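You operate a simulated robot arm through the tools that you are given. There is no shell and no other tool.

The job below is to be done with a simulated robot arm. You get a single attempt, and the scene is never put back.

JOB
Blow the crumbs out of mould 7, then brush its floor with release agent.
Fine: red lance and red brush; shut the air valve and put both back. Set down upright: red lance. A coat counts when it lies all over at full strength: go over it till it gets no stronger.

The check looks at the end state, three seconds after you hand in, the way a careful person would. Anything else that was tipped, shoved, dropped, spilled or broken makes it a failure.

ROBOT AND FRAMES
A 6-joint arm with a two-finger parallel gripper, fixed in place. Base frame: the origin is at the foot of the arm, x ahead of it, y to its left, z up. Units: m, degrees, N and s.
With the tool pointing down near the work surface it reaches from about 0.44 to 0.86 m from the base axis. Its first joint turns from -115.0 to 115.0 degrees. Payload 4.2 kg.
Tool frame: the origin (TCP) lies between the finger pads and is the grasp point; the fingertips stand 0.023 m ahead of it; z points along the fingers, y is the line along which they close. The gripper opens to 0.094 m. The fingers are 0.038 m wide and 0.01 m thick; the gripper's body (0.054 by 0.096 m) begins 0.039 m behind the TCP.
Orientation is that of the tool frame in the base frame, as a unit quaternion [w, x, y, z]. With the fingers straight down and closing along the base's y, the tool's x points along the base's -x, its y along +y and its z along -z.

CONTROLS
- The arm moves only by the tool apply_moves. Its argument "plan" is a list of rows, each an object (a shift or turn left out is 0, a gripper value left out holds the last) with "rot": the turn, a rotation vector about the base's x, y, z in units of 120 degrees (1.0 is 120 degrees), a list of three; "slide": the shift along the base's x, y, z in units of 250 mm (1.0 is 250 mm), a list of three; "hand": the closure in counts, from 0 (fully open) to 255 (shut). In form: [{"rot": [rx, ry, rz], "slide": [tx, ty, tz], "hand": hand}, ...]. A call has 1 to 20 rows; each row is the pose to reach, as a shift and turn from the pose commanded when the call began. A call with a number of a shift or a turn outside -1 to 1 is refused whole. Rows are played at 5 a second. More than 0.05 m and 8.6 degrees between two rows, or a gripper value outside its range, and nothing of the call is played. Where a pose cannot be reached the arm comes as near as it can. A force on the tool above 60 N (or 10 N above the force at the start of the call, whichever is more), or a blocked arm, ends the call early, and 0.2 s more pass. Each finger travels about 0.108 m/s and halts on what it meets, pressing with about 31 N; the grip force reading is that of the motor and also rises with nothing between the fingers. The clock runs only during rows and for 0.2 s after the last one: add rows that repeat a pose to give the fingers time. The reply holds the time, the measured pose of the TCP, the force on the tool along the base axes, the opening and the grip force, in the units named above and with some noise, with the torque about the TCP (base axes, N m) and any sound that the robot's microphone picked up.
- Cameras (640 x 400 px; columns grow to the right, rows downward): "scene" is fixed at [0.4007, 0.499, 1.7238]; the picture's right is [-0.93, -0.36, 0.00], its down [-0.29, 0.75, -0.59] and it looks along [0.21, -0.55, -0.81] (base axes); focal length 326 px, centre (320, 200). "wrist" rides on the gripper at [0.086, 0.016, -0.074] in the tool frame; the picture's right is [-0.18, 0.98, 0.00], its down [-0.58, -0.11, -0.81] and it looks along [-0.79, -0.15, 0.59] (tool axes); focal length 243 px, centre (320, 200). There is no depth. A picture from a camera that has moved, and an enlarged one, comes with that camera's place and axes in the base frame and with its lens.
- get_image(camera): a new picture of that camera. The clock stands still meanwhile.
- raise_lower(by): slides the trunk up (or, below 0, down) by that many m; the arm rides with it, the base frame stays. It gives what a move gives, with no picture.
- enlarge(camera, box): a new picture of the part [left, top, right, bottom] of that camera's present view, enlarged. The clock stands still meanwhile.
- finish_job(): hands the job in; it is judged then, once.

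Nothing tells you positions but the pictures and the camera data. Unless the task says otherwise, let go and move clear before handing in.

The tools are called after "Call:" as a command line: name --argument value ..., lists and objects as JSON in quotes. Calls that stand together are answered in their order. apply_moves: Moves the arm, as the interface text tells. Its arguments: {"type":"object","properties":{"plan":{"type":"array","items":{"type":"object","properties":{"rot":{"type":"array","items":{"type":"number"}},"slide":{"type":"array","items":{"type":"number"}},"hand":{"type":"number"}}}}},"required":["plan"]} The other tools are called the same way: raise_lower (by) slides the trunk up or down; get_image (camera) takes a picture; enlarge (camera, box) takes an enlarged picture of a part of a camera's view; finish_job () hands the job in.

At the start:

```text
time_s: 0.0
tool_pos: [0.3972, 0.18, 1.4291]
orientation: [0.0, 0.0, 1.0, 0.0]
ft_force: [0.1, 0.7, -0.1]
moment: [0.01, 0.02, -0.04]
finger_gap: 0.094
gripper_force: 0.1
trunk travel left (down, up): [-0.816, 0.174]
```

scene: 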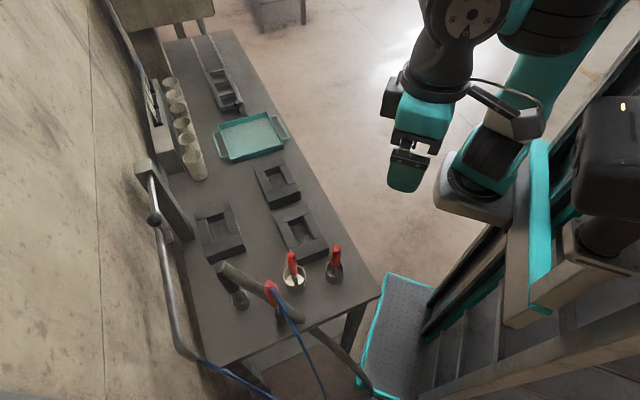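
wrist: 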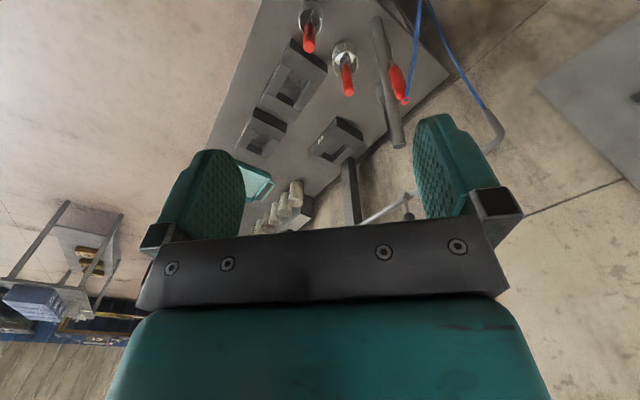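

I see a bench with three dark moulds, red-handled tools, an air pipe with a valve on the wall side, and a tray. I'll enlarge parts of the view to identify mould 7, the lance, the brush and the valve.

Call:
enlarge --camera "scene" --box '[180, 150, 340, 250]'

Call:
enlarge --camera "scene" --box '[200, 230, 360, 330]'

Call:
enlarge --camera "scene" --box '[120, 150, 280, 250]'

Call:
enlarge --camera "scene" --box '[140, 240, 380, 400]'

Call:
enlarge --camera "scene" --box '[120, 20, 300, 150]'

Call:
enlarge --camera "wrist" --box '[220, 0, 460, 150]'

```text
4.00 times, centred on (260, 200) of scene
camera zoom: at [0.4007, 0.499, 1.7238], right [-0.93, -0.36, 0.0], down [-0.29, 0.75, -0.59], along [0.21, -0.55, -0.81], focal length 1302 px, centre (560, 200)
```

zoom: 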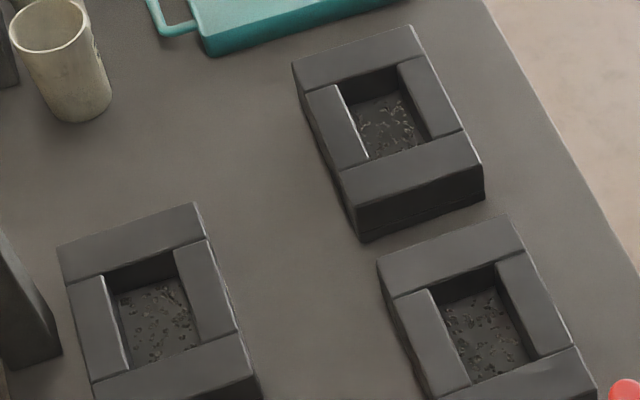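

```text
4.00 times, centred on (280, 280) of scene
camera zoom: at [0.4007, 0.499, 1.7238], right [-0.93, -0.36, 0.0], down [-0.29, 0.75, -0.59], along [0.21, -0.55, -0.81], focal length 1302 px, centre (480, -120)
```

zoom: 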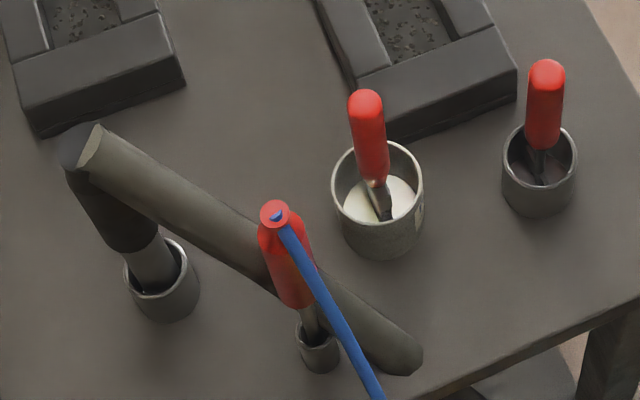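

```text
4.00 times, centred on (200, 200) of scene
camera zoom: at [0.4007, 0.499, 1.7238], right [-0.93, -0.36, 0.0], down [-0.29, 0.75, -0.59], along [0.21, -0.55, -0.81], focal length 1302 px, centre (800, 200)
```

zoom: 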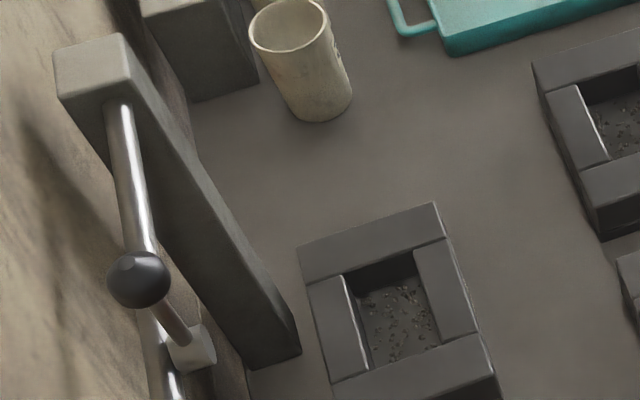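

```text
2.50 times, centred on (260, 320) of scene
camera zoom: at [0.4007, 0.499, 1.7238], right [-0.93, -0.36, 0.0], down [-0.29, 0.75, -0.59], along [0.21, -0.55, -0.81], focal length 814 px, centre (470, -100)
```

zoom: 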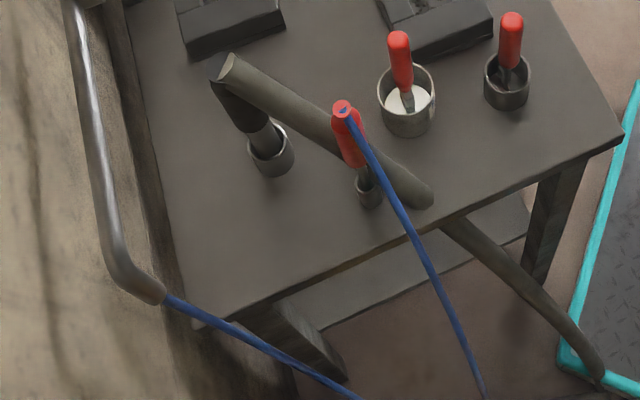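

```text
3.08 times, centred on (210, 85) of scene
camera zoom: at [0.4007, 0.499, 1.7238], right [-0.93, -0.36, 0.0], down [-0.29, 0.75, -0.59], along [0.21, -0.55, -0.81], focal length 1002 px, centre (658, 554)
```

zoom: 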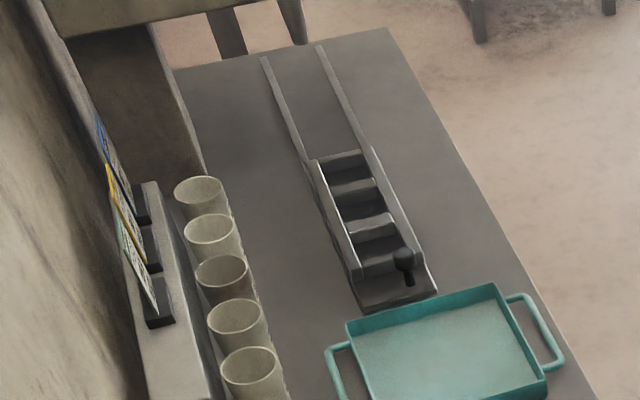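

```text
2.67 times, centred on (340, 75) of wrist
camera zoom: at [0.3113, 0.1966, 1.5044], right [0.18, 0.98, 0.0], down [0.58, -0.11, 0.81], along [0.79, -0.15, -0.59], focal length 647 px, centre (267, 533)
```

zoom: 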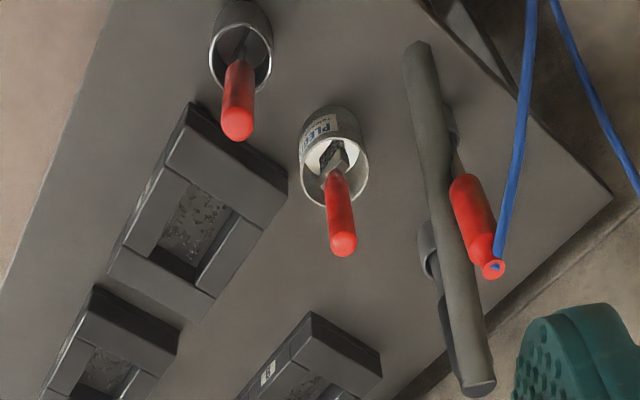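

I can triangulate from both cameras; the pot brush's handle top sits near (0.58, 0.20, 1.04). I need the mould and pot labels, so I'll zoom further.

Call:
enlarge --camera "wrist" --box '[220, 80, 380, 180]'

Call:
enlarge --camera "wrist" --box '[310, 110, 374, 150]'

Call:
enlarge --camera "wrist" --box '[320, 30, 368, 60]'

Call:
enlarge --camera "wrist" --box '[290, 0, 338, 30]'

Call:
enlarge --camera "scene" --box '[120, 70, 200, 130]'

Call:
enlarge --camera "scene" --box '[250, 230, 360, 300]'

```text
4.00 times, centred on (300, 130) of wrist
camera zoom: at [0.3113, 0.1966, 1.5044], right [0.18, 0.98, 0.0], down [0.58, -0.11, 0.81], along [0.79, -0.15, -0.59], focal length 970 px, centre (400, 480)
```

zoom: 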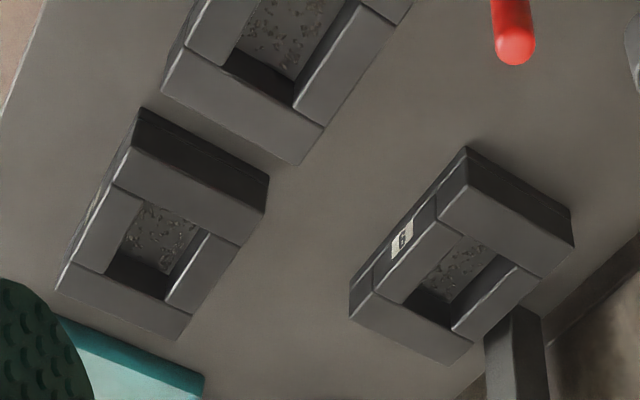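

```text
10.00 times, centred on (342, 130) of wrist
camera zoom: at [0.3113, 0.1966, 1.5044], right [0.18, 0.98, 0.0], down [0.58, -0.11, 0.81], along [0.79, -0.15, -0.59], focal length 2426 px, centre (100, 900)
```

zoom: 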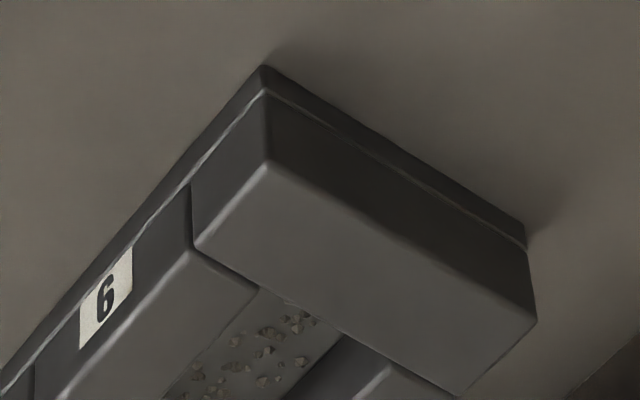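

```text
13.33 times, centred on (344, 45) of wrist
camera zoom: at [0.3113, 0.1966, 1.5044], right [0.18, 0.98, 0.0], down [0.58, -0.11, 0.81], along [0.79, -0.15, -0.59], focal length 3235 px, centre (0, 2267)
```

zoom: 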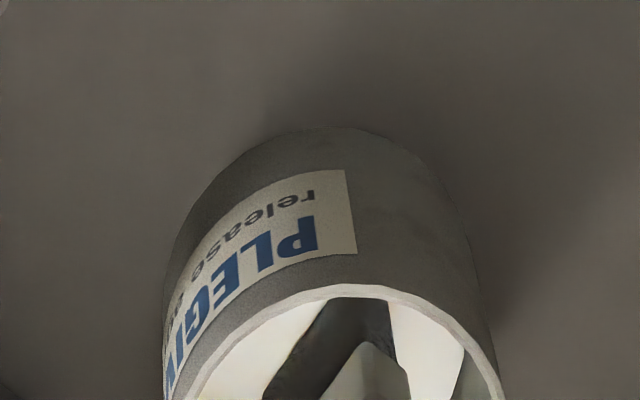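

```text
13.33 times, centred on (314, 15) of wrist
camera zoom: at [0.3113, 0.1966, 1.5044], right [0.18, 0.98, 0.0], down [0.58, -0.11, 0.81], along [0.79, -0.15, -0.59], focal length 3235 px, centre (400, 2667)
```

zoom: 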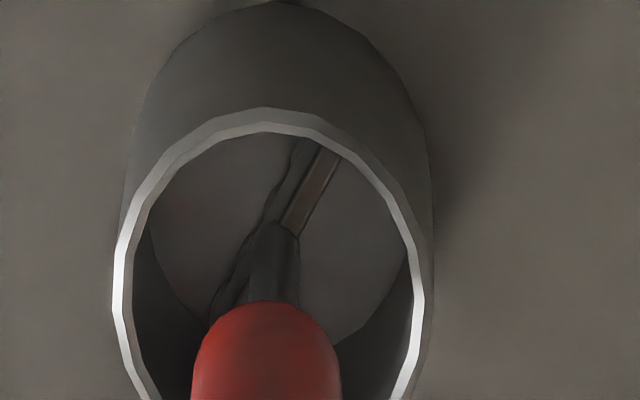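

```text
6.67 times, centred on (160, 100) of scene
camera zoom: at [0.4007, 0.499, 1.7238], right [-0.93, -0.36, 0.0], down [-0.29, 0.75, -0.59], along [0.21, -0.55, -0.81], focal length 2170 px, centre (1387, 867)
```

zoom: 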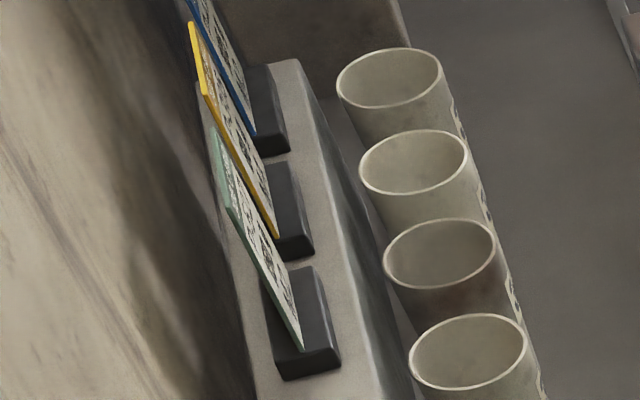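

```text
5.71 times, centred on (305, 265) of scene
camera zoom: at [0.4007, 0.499, 1.7238], right [-0.93, -0.36, 0.0], down [-0.29, 0.75, -0.59], along [0.21, -0.55, -0.81], focal length 1860 px, centre (406, -171)
```

zoom: 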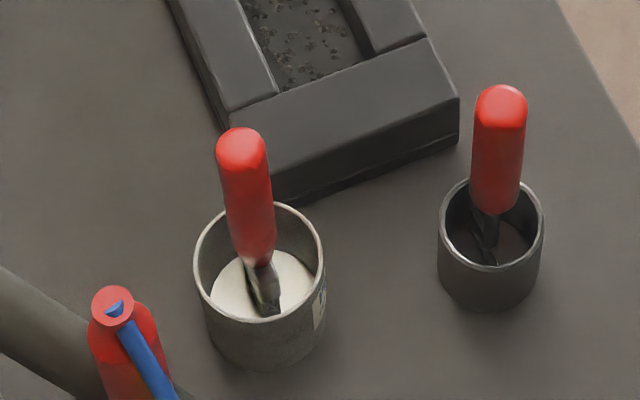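

The wall-side mould carries a 6 or 9, seen upside down in this view. The pale pot reads "PLEG… release ag…". I'll zoom on the slanted faces of the other two moulds.

Call:
enlarge --camera "wrist" --box '[256, 45, 304, 75]'

Call:
enlarge --camera "wrist" --box '[228, 110, 276, 140]'

Call:
enlarge --camera "wrist" --box '[270, 180, 430, 230]'

Call:
enlarge --camera "scene" --box '[180, 60, 260, 120]'

```text
13.33 times, centred on (280, 60) of wrist
camera zoom: at [0.3113, 0.1966, 1.5044], right [0.18, 0.98, 0.0], down [0.58, -0.11, 0.81], along [0.79, -0.15, -0.59], focal length 3235 px, centre (853, 2067)
```

zoom: 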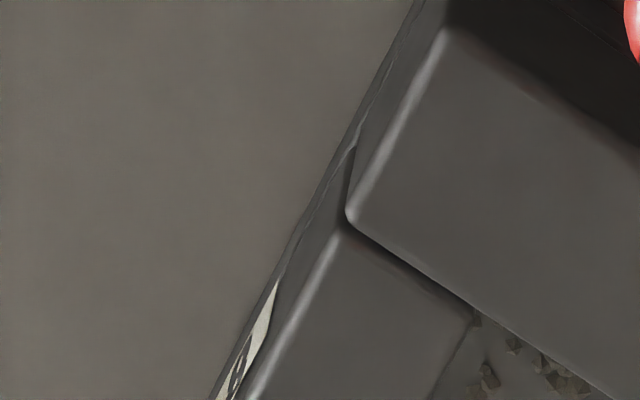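

```text
13.33 times, centred on (252, 125) of wrist
camera zoom: at [0.3113, 0.1966, 1.5044], right [0.18, 0.98, 0.0], down [0.58, -0.11, 0.81], along [0.79, -0.15, -0.59], focal length 3235 px, centre (1227, 1200)
```

zoom: 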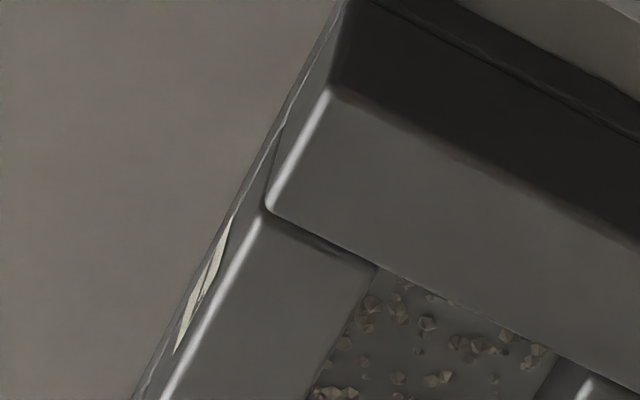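

```text
4.00 times, centred on (350, 205) of wrist
camera zoom: at [0.3113, 0.1966, 1.5044], right [0.18, 0.98, 0.0], down [0.58, -0.11, 0.81], along [0.79, -0.15, -0.59], focal length 970 px, centre (200, 180)
```

zoom: 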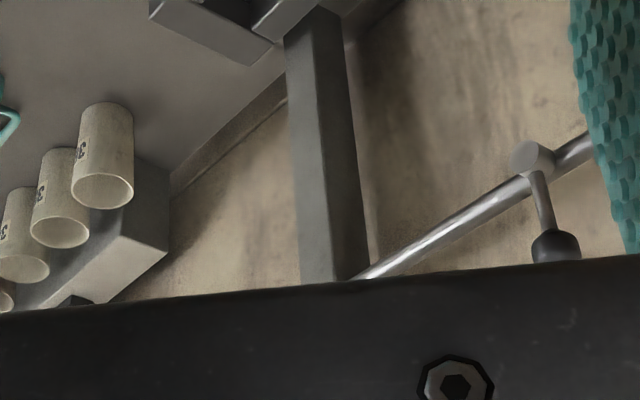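

```text
6.67 times, centred on (220, 90) of scene
camera zoom: at [0.4007, 0.499, 1.7238], right [-0.93, -0.36, 0.0], down [-0.29, 0.75, -0.59], along [0.21, -0.55, -0.81], focal length 2170 px, centre (987, 933)
```

zoom: 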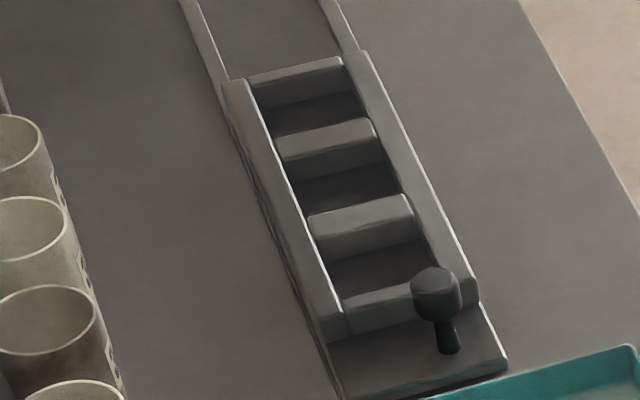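

The labels on the other two moulds face the robot side. I'll lower the trunk a bit and swing the wrist to look at those faces.

Call:
apply_moves --plan '[{"slide": [0, -0.15, 0], "rot": [0, 0, 0.0625]}, {"slide": [0.02, -0.3, 0], "rot": [0, 0, 0.125]}, {"slide": [0.04, -0.45, 0], "rot": [0, 0, 0.1875]}, {"slide": [0.06, -0.6, 0], "rot": [0, 0, 0.25]}, {"slide": [0.08, -0.75, 0], "rot": [0, 0, 0.3125]}, {"slide": [0.1, -0.9, 0], "rot": [0, 0, 0.375]}, {"slide": [0.1, -1.0, 0], "rot": [0, 0, 0.375]}]'

Call:
raise_lower --by -0.25

Call:
get_image --camera "wrist"

Call:
get_image --camera "scene"

```text
time_s: 1.6
tool_pos: [0.4219, -0.0677, 1.4259]
orientation: [0.001, -0.383, 0.924, 0.001]
ft_force: [0.1, 0.7, -0.2]
moment: [0.01, 0.01, 0.0]
finger_gap: 0.0941
gripper_force: 0.0
trunk travel left (down, up): [-0.816, 0.174]
```

```text
time_s: 4.2
tool_pos: [0.4221, -0.069, 1.1771]
orientation: [0.001, -0.382, 0.924, 0.0]
ft_force: [0.9, 0.8, -1.1]
moment: [0.01, 0.03, 0.0]
finger_gap: 0.0941
gripper_force: 0.1
trunk travel left (down, up): [-0.566, 0.424]
```

```text
taken
camera wrist: at [0.3503, -0.118, 1.2512], right [-0.56, 0.83, 0.0], down [0.49, 0.33, 0.81], along [0.67, 0.46, -0.59], focal length 243 px, centre (320, 200)
```

wrist: 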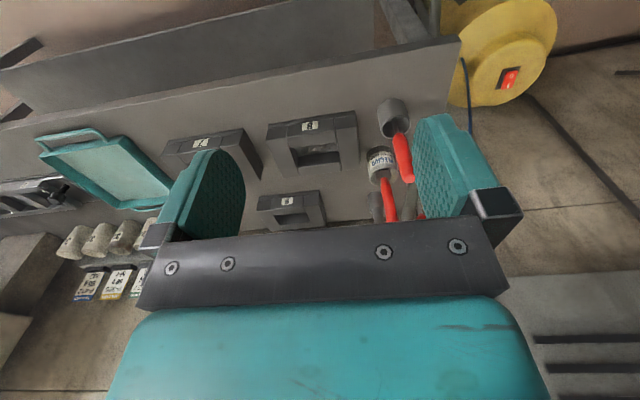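

```text
taken
```

scene: 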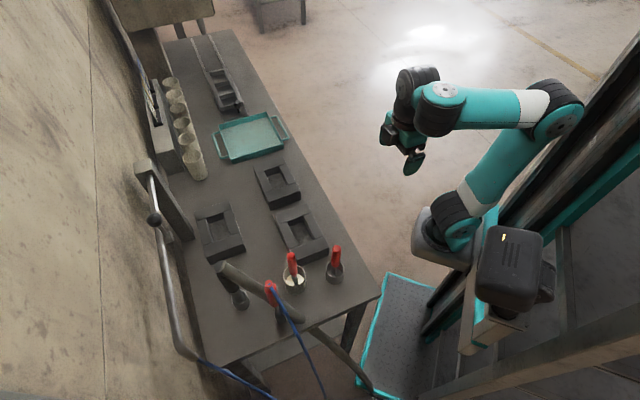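

Call:
enlarge --camera "wrist" --box '[160, 120, 240, 170]'

Call:
enlarge --camera "wrist" --box '[270, 100, 350, 150]'

Call:
enlarge --camera "wrist" --box '[250, 180, 330, 230]'

Call:
enlarge --camera "wrist" --box '[350, 90, 430, 230]'

Call:
enlarge --camera "wrist" --box '[60, 260, 156, 310]'

Call:
enlarge --camera "wrist" --box '[440, 0, 560, 110]'

```text
8.00 times, centred on (200, 145) of wrist
camera zoom: at [0.3503, -0.118, 1.2512], right [-0.56, 0.83, 0.0], down [0.49, 0.33, 0.81], along [0.67, 0.46, -0.59], focal length 1941 px, centre (1280, 640)
```

zoom: 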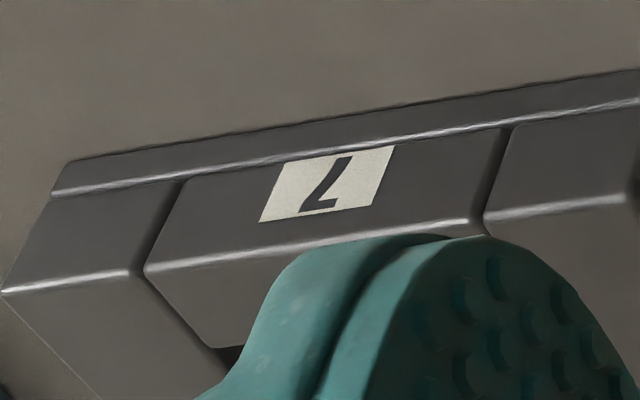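

```text
8.00 times, centred on (310, 125) of wrist
camera zoom: at [0.3503, -0.118, 1.2512], right [-0.56, 0.83, 0.0], down [0.49, 0.33, 0.81], along [0.67, 0.46, -0.59], focal length 1941 px, centre (400, 800)
```

zoom: 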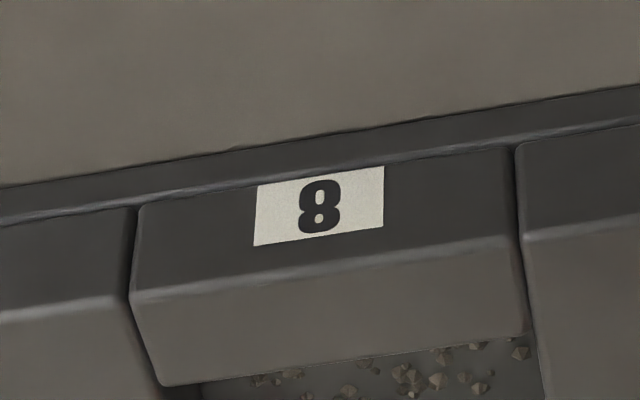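

```text
8.00 times, centred on (290, 205) of wrist
camera zoom: at [0.3503, -0.118, 1.2512], right [-0.56, 0.83, 0.0], down [0.49, 0.33, 0.81], along [0.67, 0.46, -0.59], focal length 1941 px, centre (560, 160)
```

zoom: 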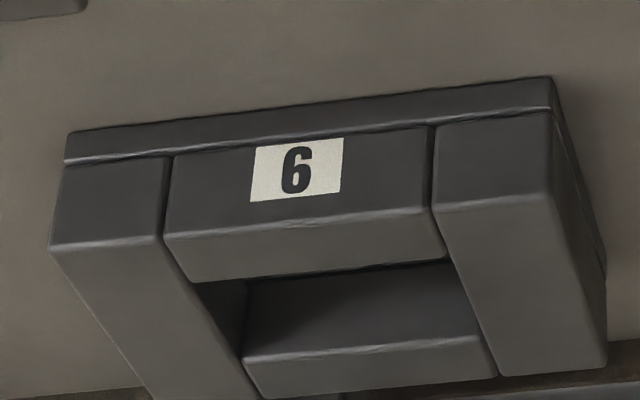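

```text
2.86 times, centred on (390, 160) of wrist
camera zoom: at [0.3503, -0.118, 1.2512], right [-0.56, 0.83, 0.0], down [0.49, 0.33, 0.81], along [0.67, 0.46, -0.59], focal length 693 px, centre (120, 314)
```

zoom: 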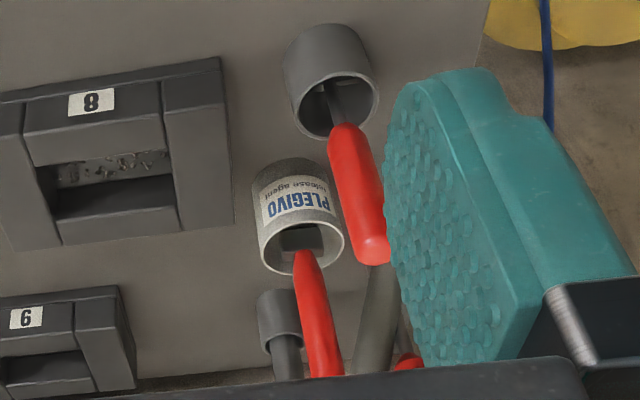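

```text
6.67 times, centred on (108, 285) of wrist
camera zoom: at [0.3503, -0.118, 1.2512], right [-0.56, 0.83, 0.0], down [0.49, 0.33, 0.81], along [0.67, 0.46, -0.59], focal length 1618 px, centre (1733, -367)
```

zoom: 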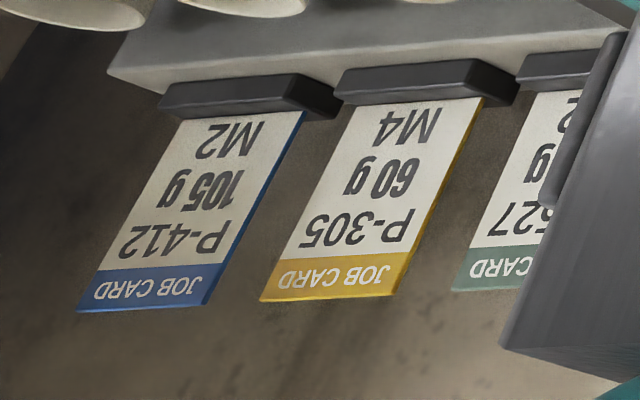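

```text
3.64 times, centred on (500, 55) of wrist
camera zoom: at [0.3503, -0.118, 1.2512], right [-0.56, 0.83, 0.0], down [0.49, 0.33, 0.81], along [0.67, 0.46, -0.59], focal length 882 px, centre (-334, 727)
```

zoom: 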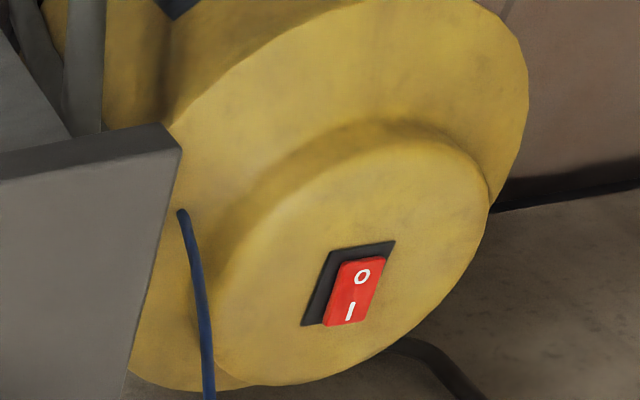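

Mould 7 is the far one, near (0.77, −0.07); the labels look upside down because the wrist picture is inverted. Next I raise the trunk to inspect the valve on the wall pipe, near (0.79, 0.30, 1.22).

Call:
raise_lower --by 0.38

Call:
get_image --camera "wrist"

Call:
enlarge --camera "wrist" --box '[320, 120, 440, 230]'

Call:
enlarge --camera "wrist" --box '[360, 60, 440, 110]'

```text
time_s: 7.8
tool_pos: [0.4222, -0.0688, 1.5572]
orientation: [0.001, -0.383, 0.924, 0.001]
ft_force: [-0.1, -0.2, 0.3]
moment: [0.03, 0.0, 0.01]
finger_gap: 0.094
gripper_force: 0.0
trunk travel left (down, up): [-0.946, 0.044]
```

```text
taken
camera wrist: at [0.3503, -0.118, 1.6311], right [-0.56, 0.83, 0.0], down [0.49, 0.33, 0.81], along [0.67, 0.46, -0.59], focal length 243 px, centre (320, 200)
```

wrist: 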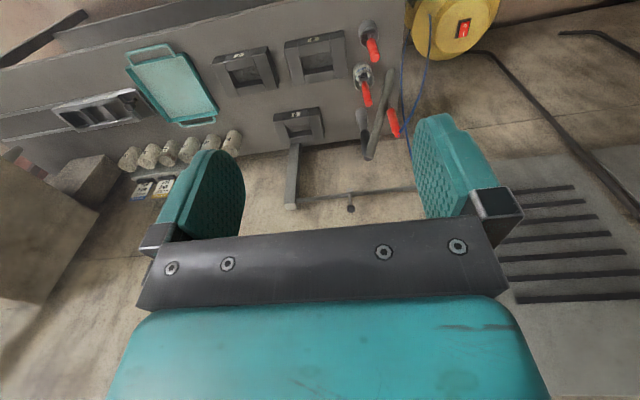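

```text
3.64 times, centred on (380, 175) of wrist
camera zoom: at [0.3503, -0.118, 1.6311], right [-0.56, 0.83, 0.0], down [0.49, 0.33, 0.81], along [0.67, 0.46, -0.59], focal length 882 px, centre (102, 291)
```

zoom: 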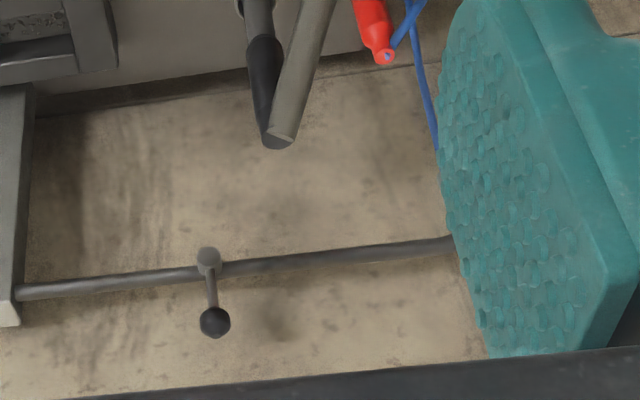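

```text
8.00 times, centred on (400, 85) of wrist
camera zoom: at [0.3503, -0.118, 1.6311], right [-0.56, 0.83, 0.0], down [0.49, 0.33, 0.81], along [0.67, 0.46, -0.59], focal length 1941 px, centre (-320, 1120)
```

zoom: 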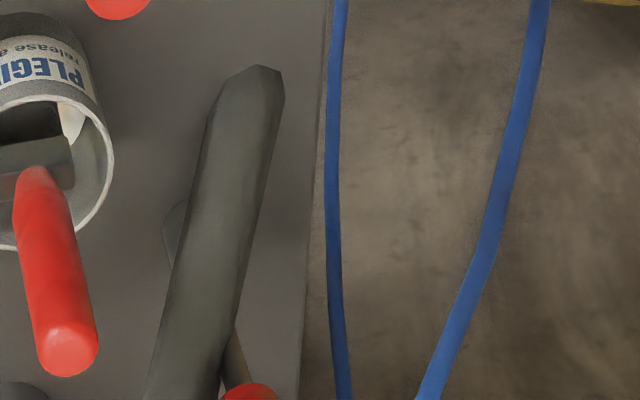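

The valve lever stands upright, across the pipe, so it is shut. The ball is at (0.80, 0.307, 1.218) and the pivot at z ≈ 1.152. The lance top is near (0.584, 0.304, 1.10), and I'm moving in for a closer look at the lance, pots and vacuum nozzle.

Call:
apply_moves --plan '[{"slide": [-0.01, 0.19, 0], "rot": [0, 0, 0.054]}, {"slide": [-0.03, 0.38, 0], "rot": [0, 0, 0.108]}, {"slide": [-0.05, 0.56, 0], "rot": [0, 0, 0.108]}, {"slide": [-0.05, 0.73, 0], "rot": [0, 0, 0.108]}]'

Call:
raise_lower --by -0.33

Call:
get_image --camera "wrist"

Call:
enlarge --camera "wrist" --box '[250, 100, 410, 240]'

Call:
enlarge --camera "wrist" --box '[230, 0, 390, 120]'

```text
time_s: 8.8
tool_pos: [0.4108, 0.1148, 1.555]
orientation: [0.001, -0.484, 0.875, 0.0]
ft_force: [-0.6, 0.0, -0.3]
moment: [0.01, -0.03, -0.01]
finger_gap: 0.0941
gripper_force: 0.1
trunk travel left (down, up): [-0.946, 0.044]
```

```text
time_s: 12.1
tool_pos: [0.4103, 0.1144, 1.2236]
orientation: [0.0, -0.485, 0.875, 0.0]
ft_force: [0.0, 0.0, -0.5]
moment: [0.0, 0.01, -0.01]
finger_gap: 0.094
gripper_force: 0.1
trunk travel left (down, up): [-0.616, 0.374]
```

```text
taken
camera wrist: at [0.3524, 0.0499, 1.2979], right [-0.74, 0.68, 0.0], down [0.4, 0.43, 0.81], along [0.55, 0.59, -0.59], focal length 243 px, centre (320, 200)
```

wrist: 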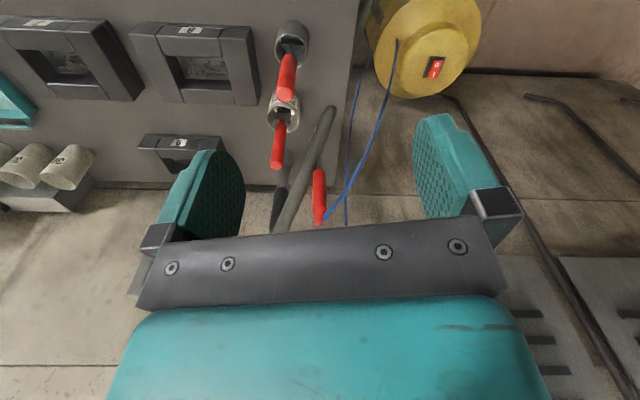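

```text
2.86 times, centred on (330, 170) of wrist
camera zoom: at [0.3524, 0.0499, 1.2979], right [-0.74, 0.68, 0.0], down [0.4, 0.43, 0.81], along [0.55, 0.59, -0.59], focal length 693 px, centre (291, 286)
```

zoom: 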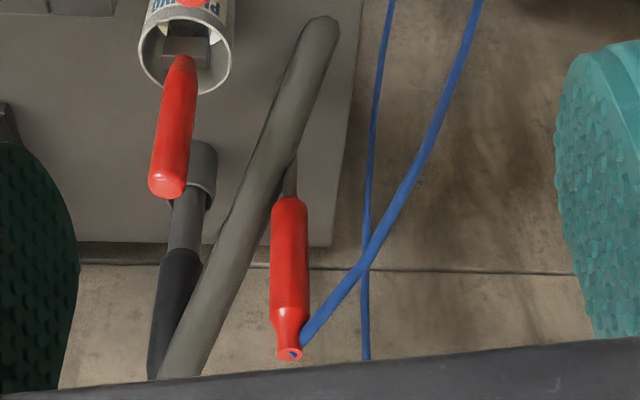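

```text
3.33 times, centred on (310, 60) of wrist
camera zoom: at [0.3524, 0.0499, 1.2979], right [-0.74, 0.68, 0.0], down [0.4, 0.43, 0.81], along [0.55, 0.59, -0.59], focal length 809 px, centre (353, 667)
```

zoom: 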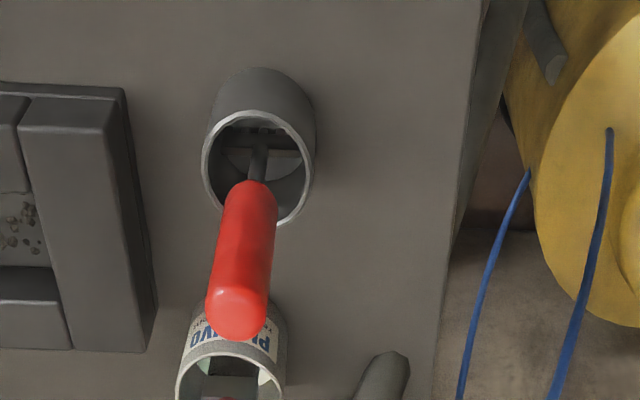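

The brush stands upright in the PLEGIVO pot near (0.585, 0.203), and the lance stands upright near (0.58, 0.305). The vacuum hose passes just beyond the lance. I want a close look into both pots to tell the brush from the other red tool.

Call:
apply_moves --plan '[{"slide": [0.1, 0, -0.1]}, {"slide": [0.2, 0, -0.2]}]'

Call:
get_image --camera "wrist"

Call:
enlarge --camera "wrist" --box '[250, 0, 330, 50]'

Call:
enlarge --camera "wrist" --box '[220, 30, 348, 120]'

Call:
enlarge --camera "wrist" --box '[260, 90, 400, 240]'

```text
time_s: 12.7
tool_pos: [0.4598, 0.1141, 1.1716]
orientation: [0.002, -0.485, 0.875, 0.001]
ft_force: [-0.6, -0.6, 1.4]
moment: [0.02, -0.03, 0.01]
finger_gap: 0.0939
gripper_force: 0.1
trunk travel left (down, up): [-0.616, 0.374]
```

```text
taken
camera wrist: at [0.4014, 0.0489, 1.2467], right [-0.74, 0.68, 0.0], down [0.4, 0.43, 0.81], along [0.55, 0.59, -0.59], focal length 243 px, centre (320, 200)
```

wrist: 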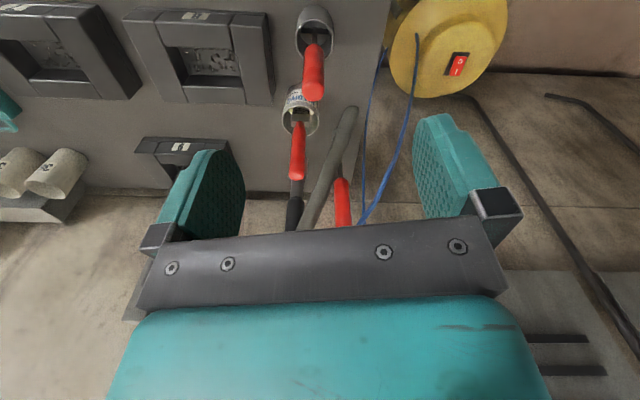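

```text
8.00 times, centred on (290, 25) of wrist
camera zoom: at [0.4014, 0.0489, 1.2467], right [-0.74, 0.68, 0.0], down [0.4, 0.43, 0.81], along [0.55, 0.59, -0.59], focal length 1941 px, centre (560, 1600)
```

zoom: 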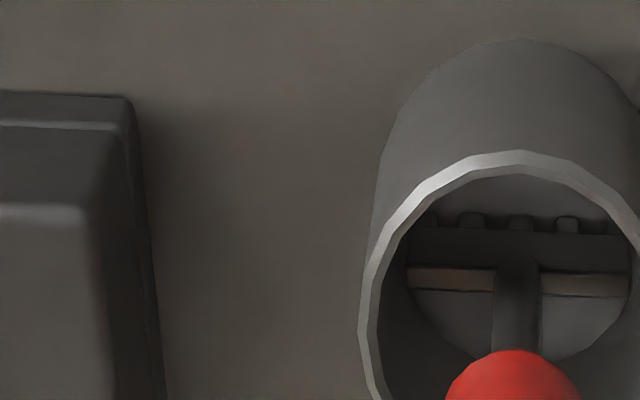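

```text
4.44 times, centred on (284, 75) of wrist
camera zoom: at [0.4014, 0.0489, 1.2467], right [-0.74, 0.68, 0.0], down [0.4, 0.43, 0.81], along [0.55, 0.59, -0.59], focal length 1078 px, centre (480, 756)
```

zoom: 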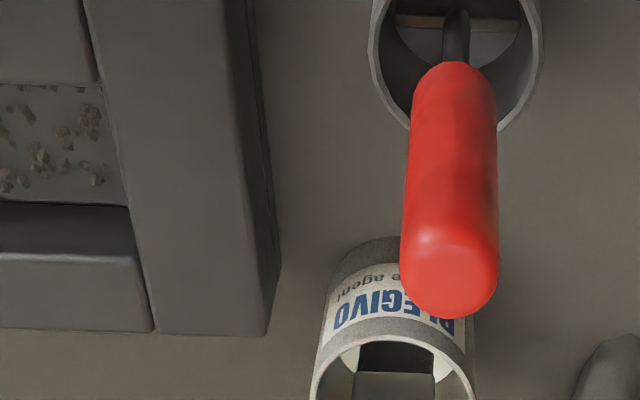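

```text
2.67 times, centred on (330, 165) of wrist
camera zoom: at [0.4014, 0.0489, 1.2467], right [-0.74, 0.68, 0.0], down [0.4, 0.43, 0.81], along [0.55, 0.59, -0.59], focal length 647 px, centre (293, 293)
```

zoom: 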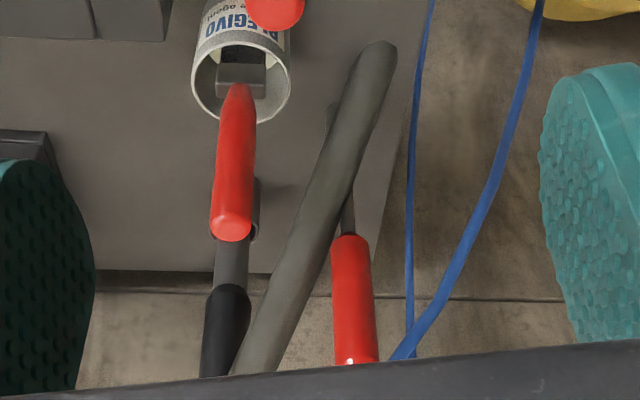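

The dark pot holds a wire brush, so the brush I need is the one in the PLEGIVO pot. First I'll open the air valve: raise up, close the fingers and tilt the tool towards the wall.

Call:
apply_moves --plan '[{"slide": [0, 0, 0.2]}, {"slide": [0, 0, 0.4], "rot": [0, 0, -0.039]}, {"slide": [0.08, 0, 0.56], "rot": [0, 0, -0.078]}, {"slide": [0.24, 0, 0.6], "rot": [0, 0, -0.078]}, {"slide": [0.4, 0, 0.6], "rot": [0, 0, -0.078]}]'

Call:
apply_moves --plan '[{"rot": [0.0469, -0.0412, 0]}, {"rot": [0.0938, -0.0825, 0]}, {"rot": [0.1406, -0.1237, 0]}, {"rot": [0.1875, -0.165, 0]}, {"rot": [0.2344, -0.2062, 0]}, {"rot": [0.2812, -0.2475, 0]}, {"rot": [0.3281, -0.2887, 0]}, {"rot": [0.375, -0.33, 0]}, {"rot": [0.375, -0.33, 0]}]'

Call:
get_image --camera "wrist"

Call:
get_image --camera "scene"

```text
time_s: 13.8
tool_pos: [0.5224, 0.1177, 1.3245]
orientation: [0.012, -0.401, 0.916, 0.003]
ft_force: [8.8, 6.6, -18.0]
moment: [0.34, -0.69, -0.1]
finger_gap: 0.0941
gripper_force: 0.0
trunk travel left (down, up): [-0.616, 0.374]
stopped in row 5: the force on the tool passed its limit at 113 N (the readings are from after the stop); the commanded pose is now the measured one
```

```text
time_s: 15.8
tool_pos: [0.5633, 0.1373, 1.4758]
orientation: [0.461, -0.345, 0.789, 0.214]
ft_force: [-0.5, 0.1, -0.6]
moment: [-0.02, 0.01, -0.02]
finger_gap: 0.0942
gripper_force: 0.1
out of reach, approached as far as the arm can: row 3, 4, 5, 6, 7, 8, 9
trunk travel left (down, up): [-0.616, 0.374]
```

```text
taken
camera wrist: at [0.4806, 0.0692, 1.4366], right [-0.67, 0.72, 0.18], down [-0.19, -0.4, 0.9], along [0.72, 0.56, 0.41], focal length 243 px, centre (320, 200)
```

wrist: 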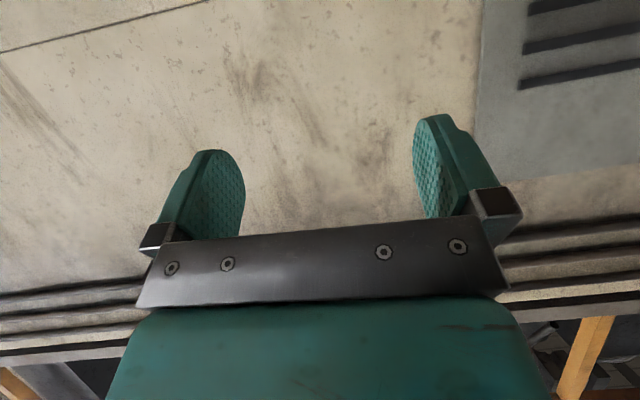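

```text
taken
```

scene: 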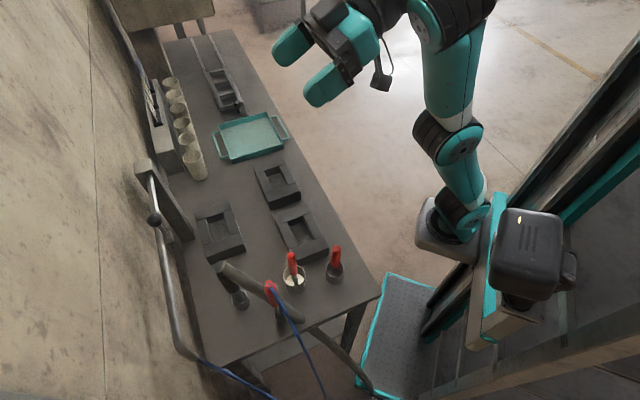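

The arm was over-stretched with the trunk this low: it stopped once, then could not reach, though the tilt itself was achieved. I'll raise the trunk to bring the arm back into a comfortable range.

Call:
raise_lower --by 0.2

Call:
apply_moves --plan '[{"slide": [0, 0, 0]}, {"slide": [0, 0, 0]}]'

```text
time_s: 17.9
tool_pos: [0.5649, 0.1372, 1.6752]
orientation: [0.46, -0.345, 0.79, 0.213]
ft_force: [0.6, 0.2, -0.2]
moment: [0.03, -0.02, 0.0]
finger_gap: 0.0939
gripper_force: 0.2
trunk travel left (down, up): [-0.816, 0.174]
```

```text
time_s: 18.5
tool_pos: [0.5642, 0.1383, 1.675]
orientation: [0.461, -0.345, 0.789, 0.214]
ft_force: [0.1, 0.6, 0.2]
moment: [0.0, -0.01, -0.01]
finger_gap: 0.0939
gripper_force: 0.0
trunk travel left (down, up): [-0.816, 0.174]
```

Call:
apply_moves --plan '[{"slide": [0, 0, -0.16]}, {"slide": [0, 0, -0.32]}, {"slide": [0, 0, -0.48]}, {"slide": [0, 0, -0.64]}, {"slide": [0, 0, -0.8]}, {"slide": [0, 0, -0.96], "hand": 255}, {"slide": [0, 0, -0.96], "hand": 255}, {"slide": [0, 0, -0.96], "hand": 255}]'

Call:
get_image --camera "scene"

Call:
get_image --camera "wrist"

```text
time_s: 20.3
tool_pos: [0.5808, 0.1466, 1.663]
orientation: [0.46, -0.346, 0.79, 0.213]
ft_force: [0.4, -0.4, 0.1]
moment: [-0.01, -0.03, 0.0]
finger_gap: 0.0
gripper_force: 30.7
out of reach, approached as far as the arm can: row 1, 2, 3, 4, 5, 6, 7, 8
trunk travel left (down, up): [-0.816, 0.174]
```

```text
taken
```

scene: 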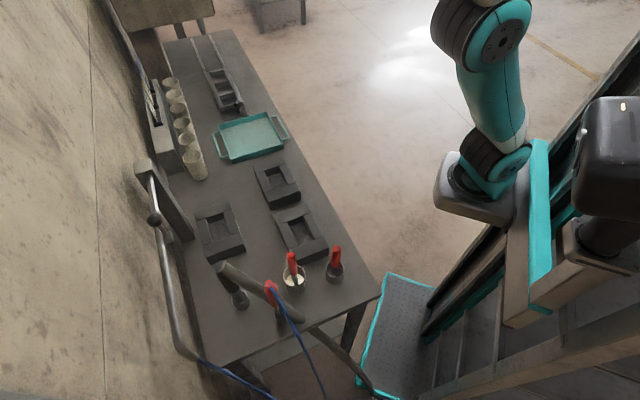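

```text
taken
camera wrist: at [0.4979, 0.0787, 1.6244], right [-0.67, 0.72, 0.18], down [-0.19, -0.4, 0.9], along [0.72, 0.56, 0.4], focal length 243 px, centre (320, 200)
```

wrist: 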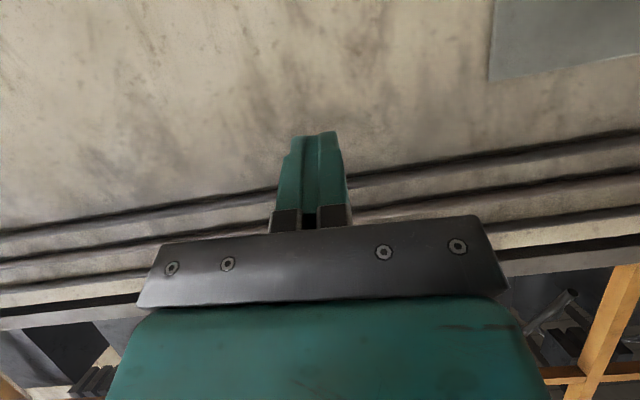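

Call:
apply_moves --plan '[{"slide": [0.12, 0.05, -0.1]}, {"slide": [0.24, 0.1, -0.2]}, {"slide": [0.36, 0.15, -0.3]}, {"slide": [0.48, 0.2, -0.4]}, {"slide": [0.6, 0.25, -0.5]}, {"slide": [0.6, 0.25, -0.64]}, {"slide": [0.6, 0.25, -0.78]}]'

Call:
get_image --camera "scene"

```text
time_s: 21.9
tool_pos: [0.6372, 0.1634, 1.6003]
orientation: [0.408, -0.355, 0.821, 0.184]
ft_force: [0.1, -0.3, 0.9]
moment: [0.02, -0.01, 0.01]
finger_gap: 0.0
gripper_force: 31.4
out of reach, approached as far as the arm can: row 1, 2, 3, 4, 5, 6, 7
trunk travel left (down, up): [-0.816, 0.174]
```

```text
taken
```

scene: 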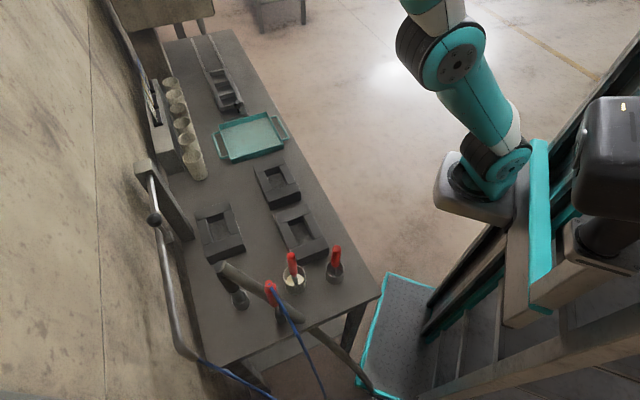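

Call:
apply_moves --plan '[{"rot": [-0.0469, 0.0412, 0], "slide": [0, 0, -0.1]}, {"rot": [-0.0938, 0.0825, 0], "slide": [0, 0, -0.2]}, {"rot": [-0.1406, 0.1237, 0], "slide": [0, 0, -0.3]}, {"rot": [-0.1875, 0.165, 0], "slide": [0, 0, -0.4]}, {"rot": [-0.2344, 0.2062, 0], "slide": [0, 0, -0.5]}, {"rot": [-0.2812, 0.2475, 0], "slide": [0, 0, -0.65]}, {"rot": [-0.325, 0.286, 0], "slide": [0, 0, -0.8]}, {"rot": [-0.325, 0.286, 0], "slide": [0, 0, -0.95]}, {"rot": [-0.325, 0.286, 0], "slide": [0, 0, -0.95]}]'

Call:
get_image --camera "scene"

Call:
get_image --camera "wrist"

```text
time_s: 23.9
tool_pos: [0.6411, 0.1579, 1.3615]
orientation: [0.012, -0.395, 0.918, -0.002]
ft_force: [-0.8, 0.8, -0.3]
moment: [0.01, -0.05, 0.0]
finger_gap: 0.0
gripper_force: 31.6
out of reach, approached as far as the arm can: row 7, 8
trunk travel left (down, up): [-0.816, 0.174]
```

```text
taken
```

scene: 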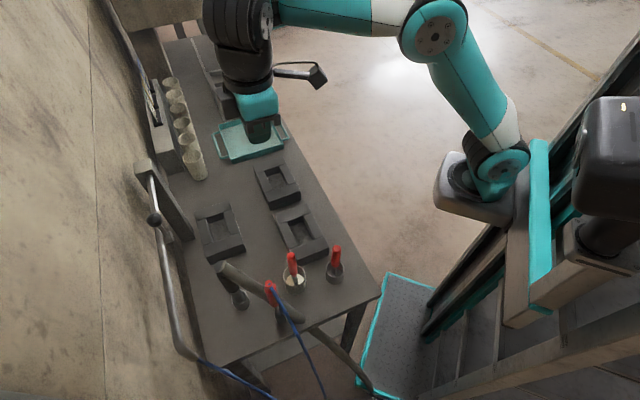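

```text
taken
camera wrist: at [0.5695, 0.1062, 1.4339], right [-0.59, 0.81, -0.01], down [0.46, 0.34, 0.82], along [0.67, 0.48, -0.57], focal length 243 px, centre (320, 200)
```

wrist: 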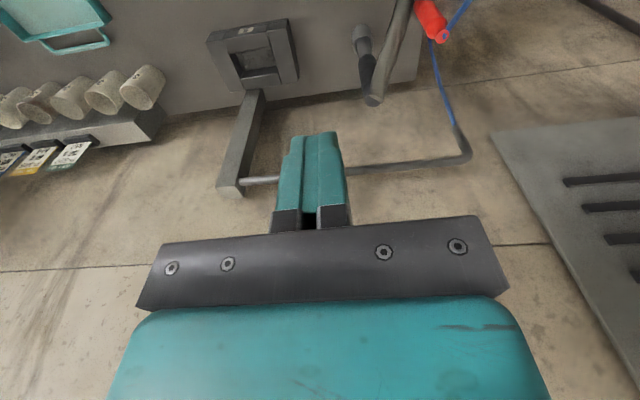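

Call:
apply_moves --plan '[{"slide": [0, 0, -0.1]}, {"slide": [0, 0, -0.2]}, {"rot": [0.0469, -0.0412, 0], "slide": [0.05, 0.06, -0.3]}, {"rot": [0.0938, -0.0825, 0], "slide": [0.1, 0.11, -0.3]}, {"rot": [0.1406, -0.1237, 0], "slide": [0.1, 0.11, -0.3]}, {"rot": [0.1875, -0.165, 0], "slide": [0.1, 0.11, -0.3]}, {"rot": [0.1875, -0.165, 0], "slide": [0.1, 0.11, -0.3]}]'

Call:
get_image --camera "scene"

Call:
get_image --camera "wrist"

```text
time_s: 25.5
tool_pos: [0.7483, 0.2346, 1.3465]
orientation: [0.24, -0.385, 0.884, 0.108]
ft_force: [0.2, 0.4, -0.8]
moment: [-0.03, -0.01, 0.0]
finger_gap: 0.0
gripper_force: 31.1
out of reach, approached as far as the arm can: row 1, 2, 3, 4, 5, 6, 7
trunk travel left (down, up): [-0.816, 0.174]
```

```text
taken
```

scene: 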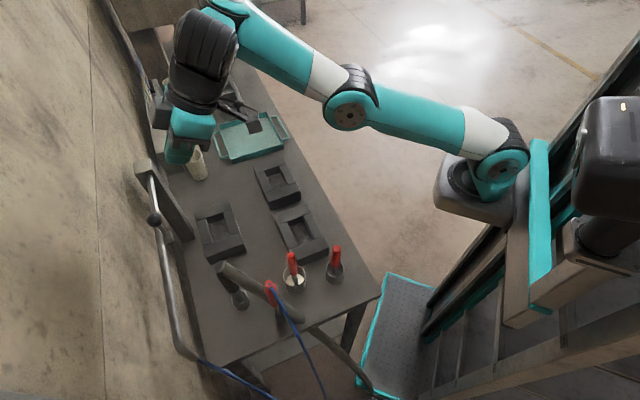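

```text
taken
camera wrist: at [0.6609, 0.1629, 1.3667], right [-0.61, 0.78, 0.1], down [0.15, -0.01, 0.99], along [0.78, 0.62, -0.11], focal length 243 px, centre (320, 200)
```

wrist: 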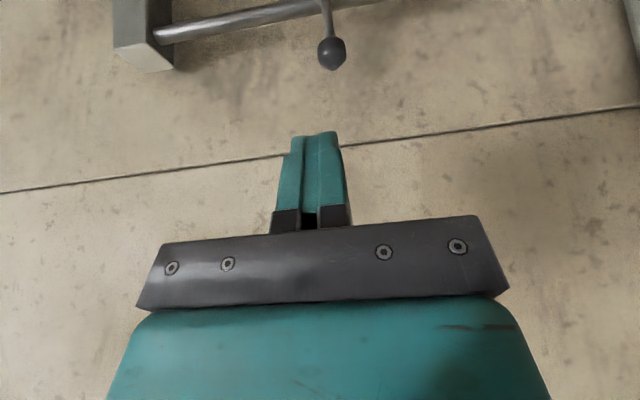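

Tool-forward tilt is limited on this arm, but 30° tilt works at long reach. Before touching the valve, I'll take a close look at it.

Call:
enlarge --camera "wrist" --box '[270, 0, 400, 80]'

Call:
enlarge --camera "scene" --box '[130, 190, 210, 250]'

```text
4.92 times, centred on (335, 40) of wrist
camera zoom: at [0.6609, 0.1629, 1.3667], right [-0.61, 0.78, 0.1], down [0.15, -0.01, 0.99], along [0.78, 0.62, -0.11], focal length 1194 px, centre (246, 988)
```

zoom: 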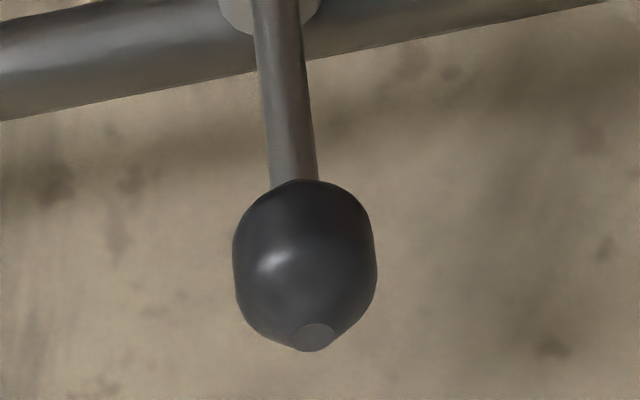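

```text
6.67 times, centred on (170, 220) of scene
camera zoom: at [0.4007, 0.499, 1.7238], right [-0.93, -0.36, 0.0], down [-0.29, 0.75, -0.59], along [0.21, -0.55, -0.81], focal length 2170 px, centre (1320, 67)
```

zoom: 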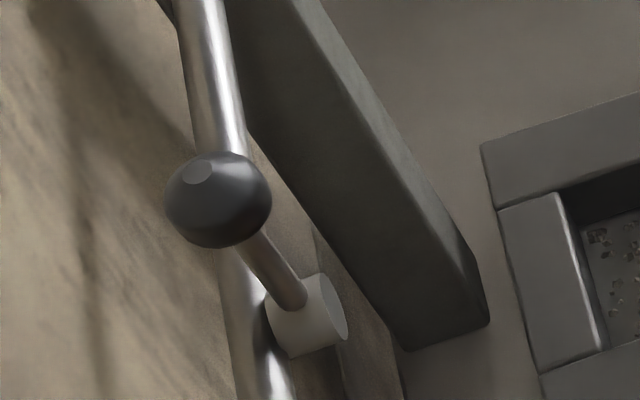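

The valve lever pivots on a boss facing the bench. I'll lower the trunk so the closed fingers come beside the ball on its post side.

Call:
raise_lower --by -0.11

Call:
apply_moves --plan '[{"slide": [0.07, -0.06, 0]}, {"slide": [0.14, -0.12, 0]}, {"slide": [0.17, -0.15, 0]}]'

Call:
get_image --camera "wrist"

Call:
get_image --camera "scene"

```text
time_s: 26.9
tool_pos: [0.747, 0.2353, 1.2363]
orientation: [0.24, -0.386, 0.884, 0.109]
ft_force: [0.1, 0.0, 0.8]
moment: [0.0, 0.02, 0.01]
finger_gap: 0.0
gripper_force: 31.3
trunk travel left (down, up): [-0.706, 0.284]
```

```text
time_s: 27.7
tool_pos: [0.7909, 0.1987, 1.2365]
orientation: [0.239, -0.386, 0.884, 0.108]
ft_force: [-0.1, -0.5, 0.3]
moment: [-0.02, 0.0, 0.04]
finger_gap: 0.0
gripper_force: 31.0
trunk travel left (down, up): [-0.706, 0.284]
```

```text
taken
camera wrist: at [0.7039, 0.1278, 1.2573], right [-0.61, 0.78, 0.1], down [0.15, -0.01, 0.99], along [0.78, 0.62, -0.11], focal length 243 px, centre (320, 200)
```

wrist: 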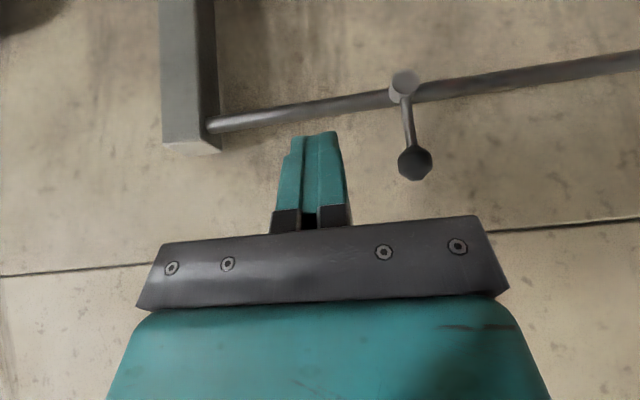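

```text
taken
```

scene: 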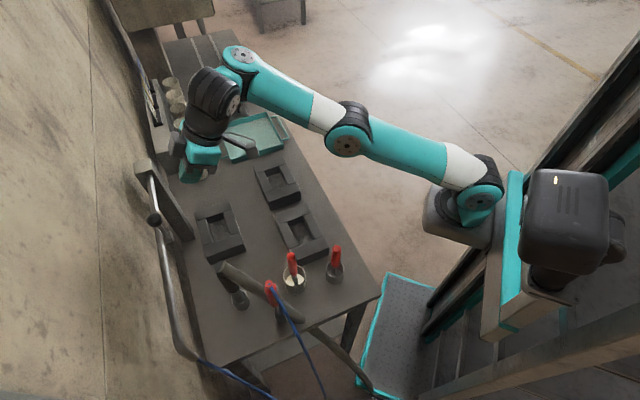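

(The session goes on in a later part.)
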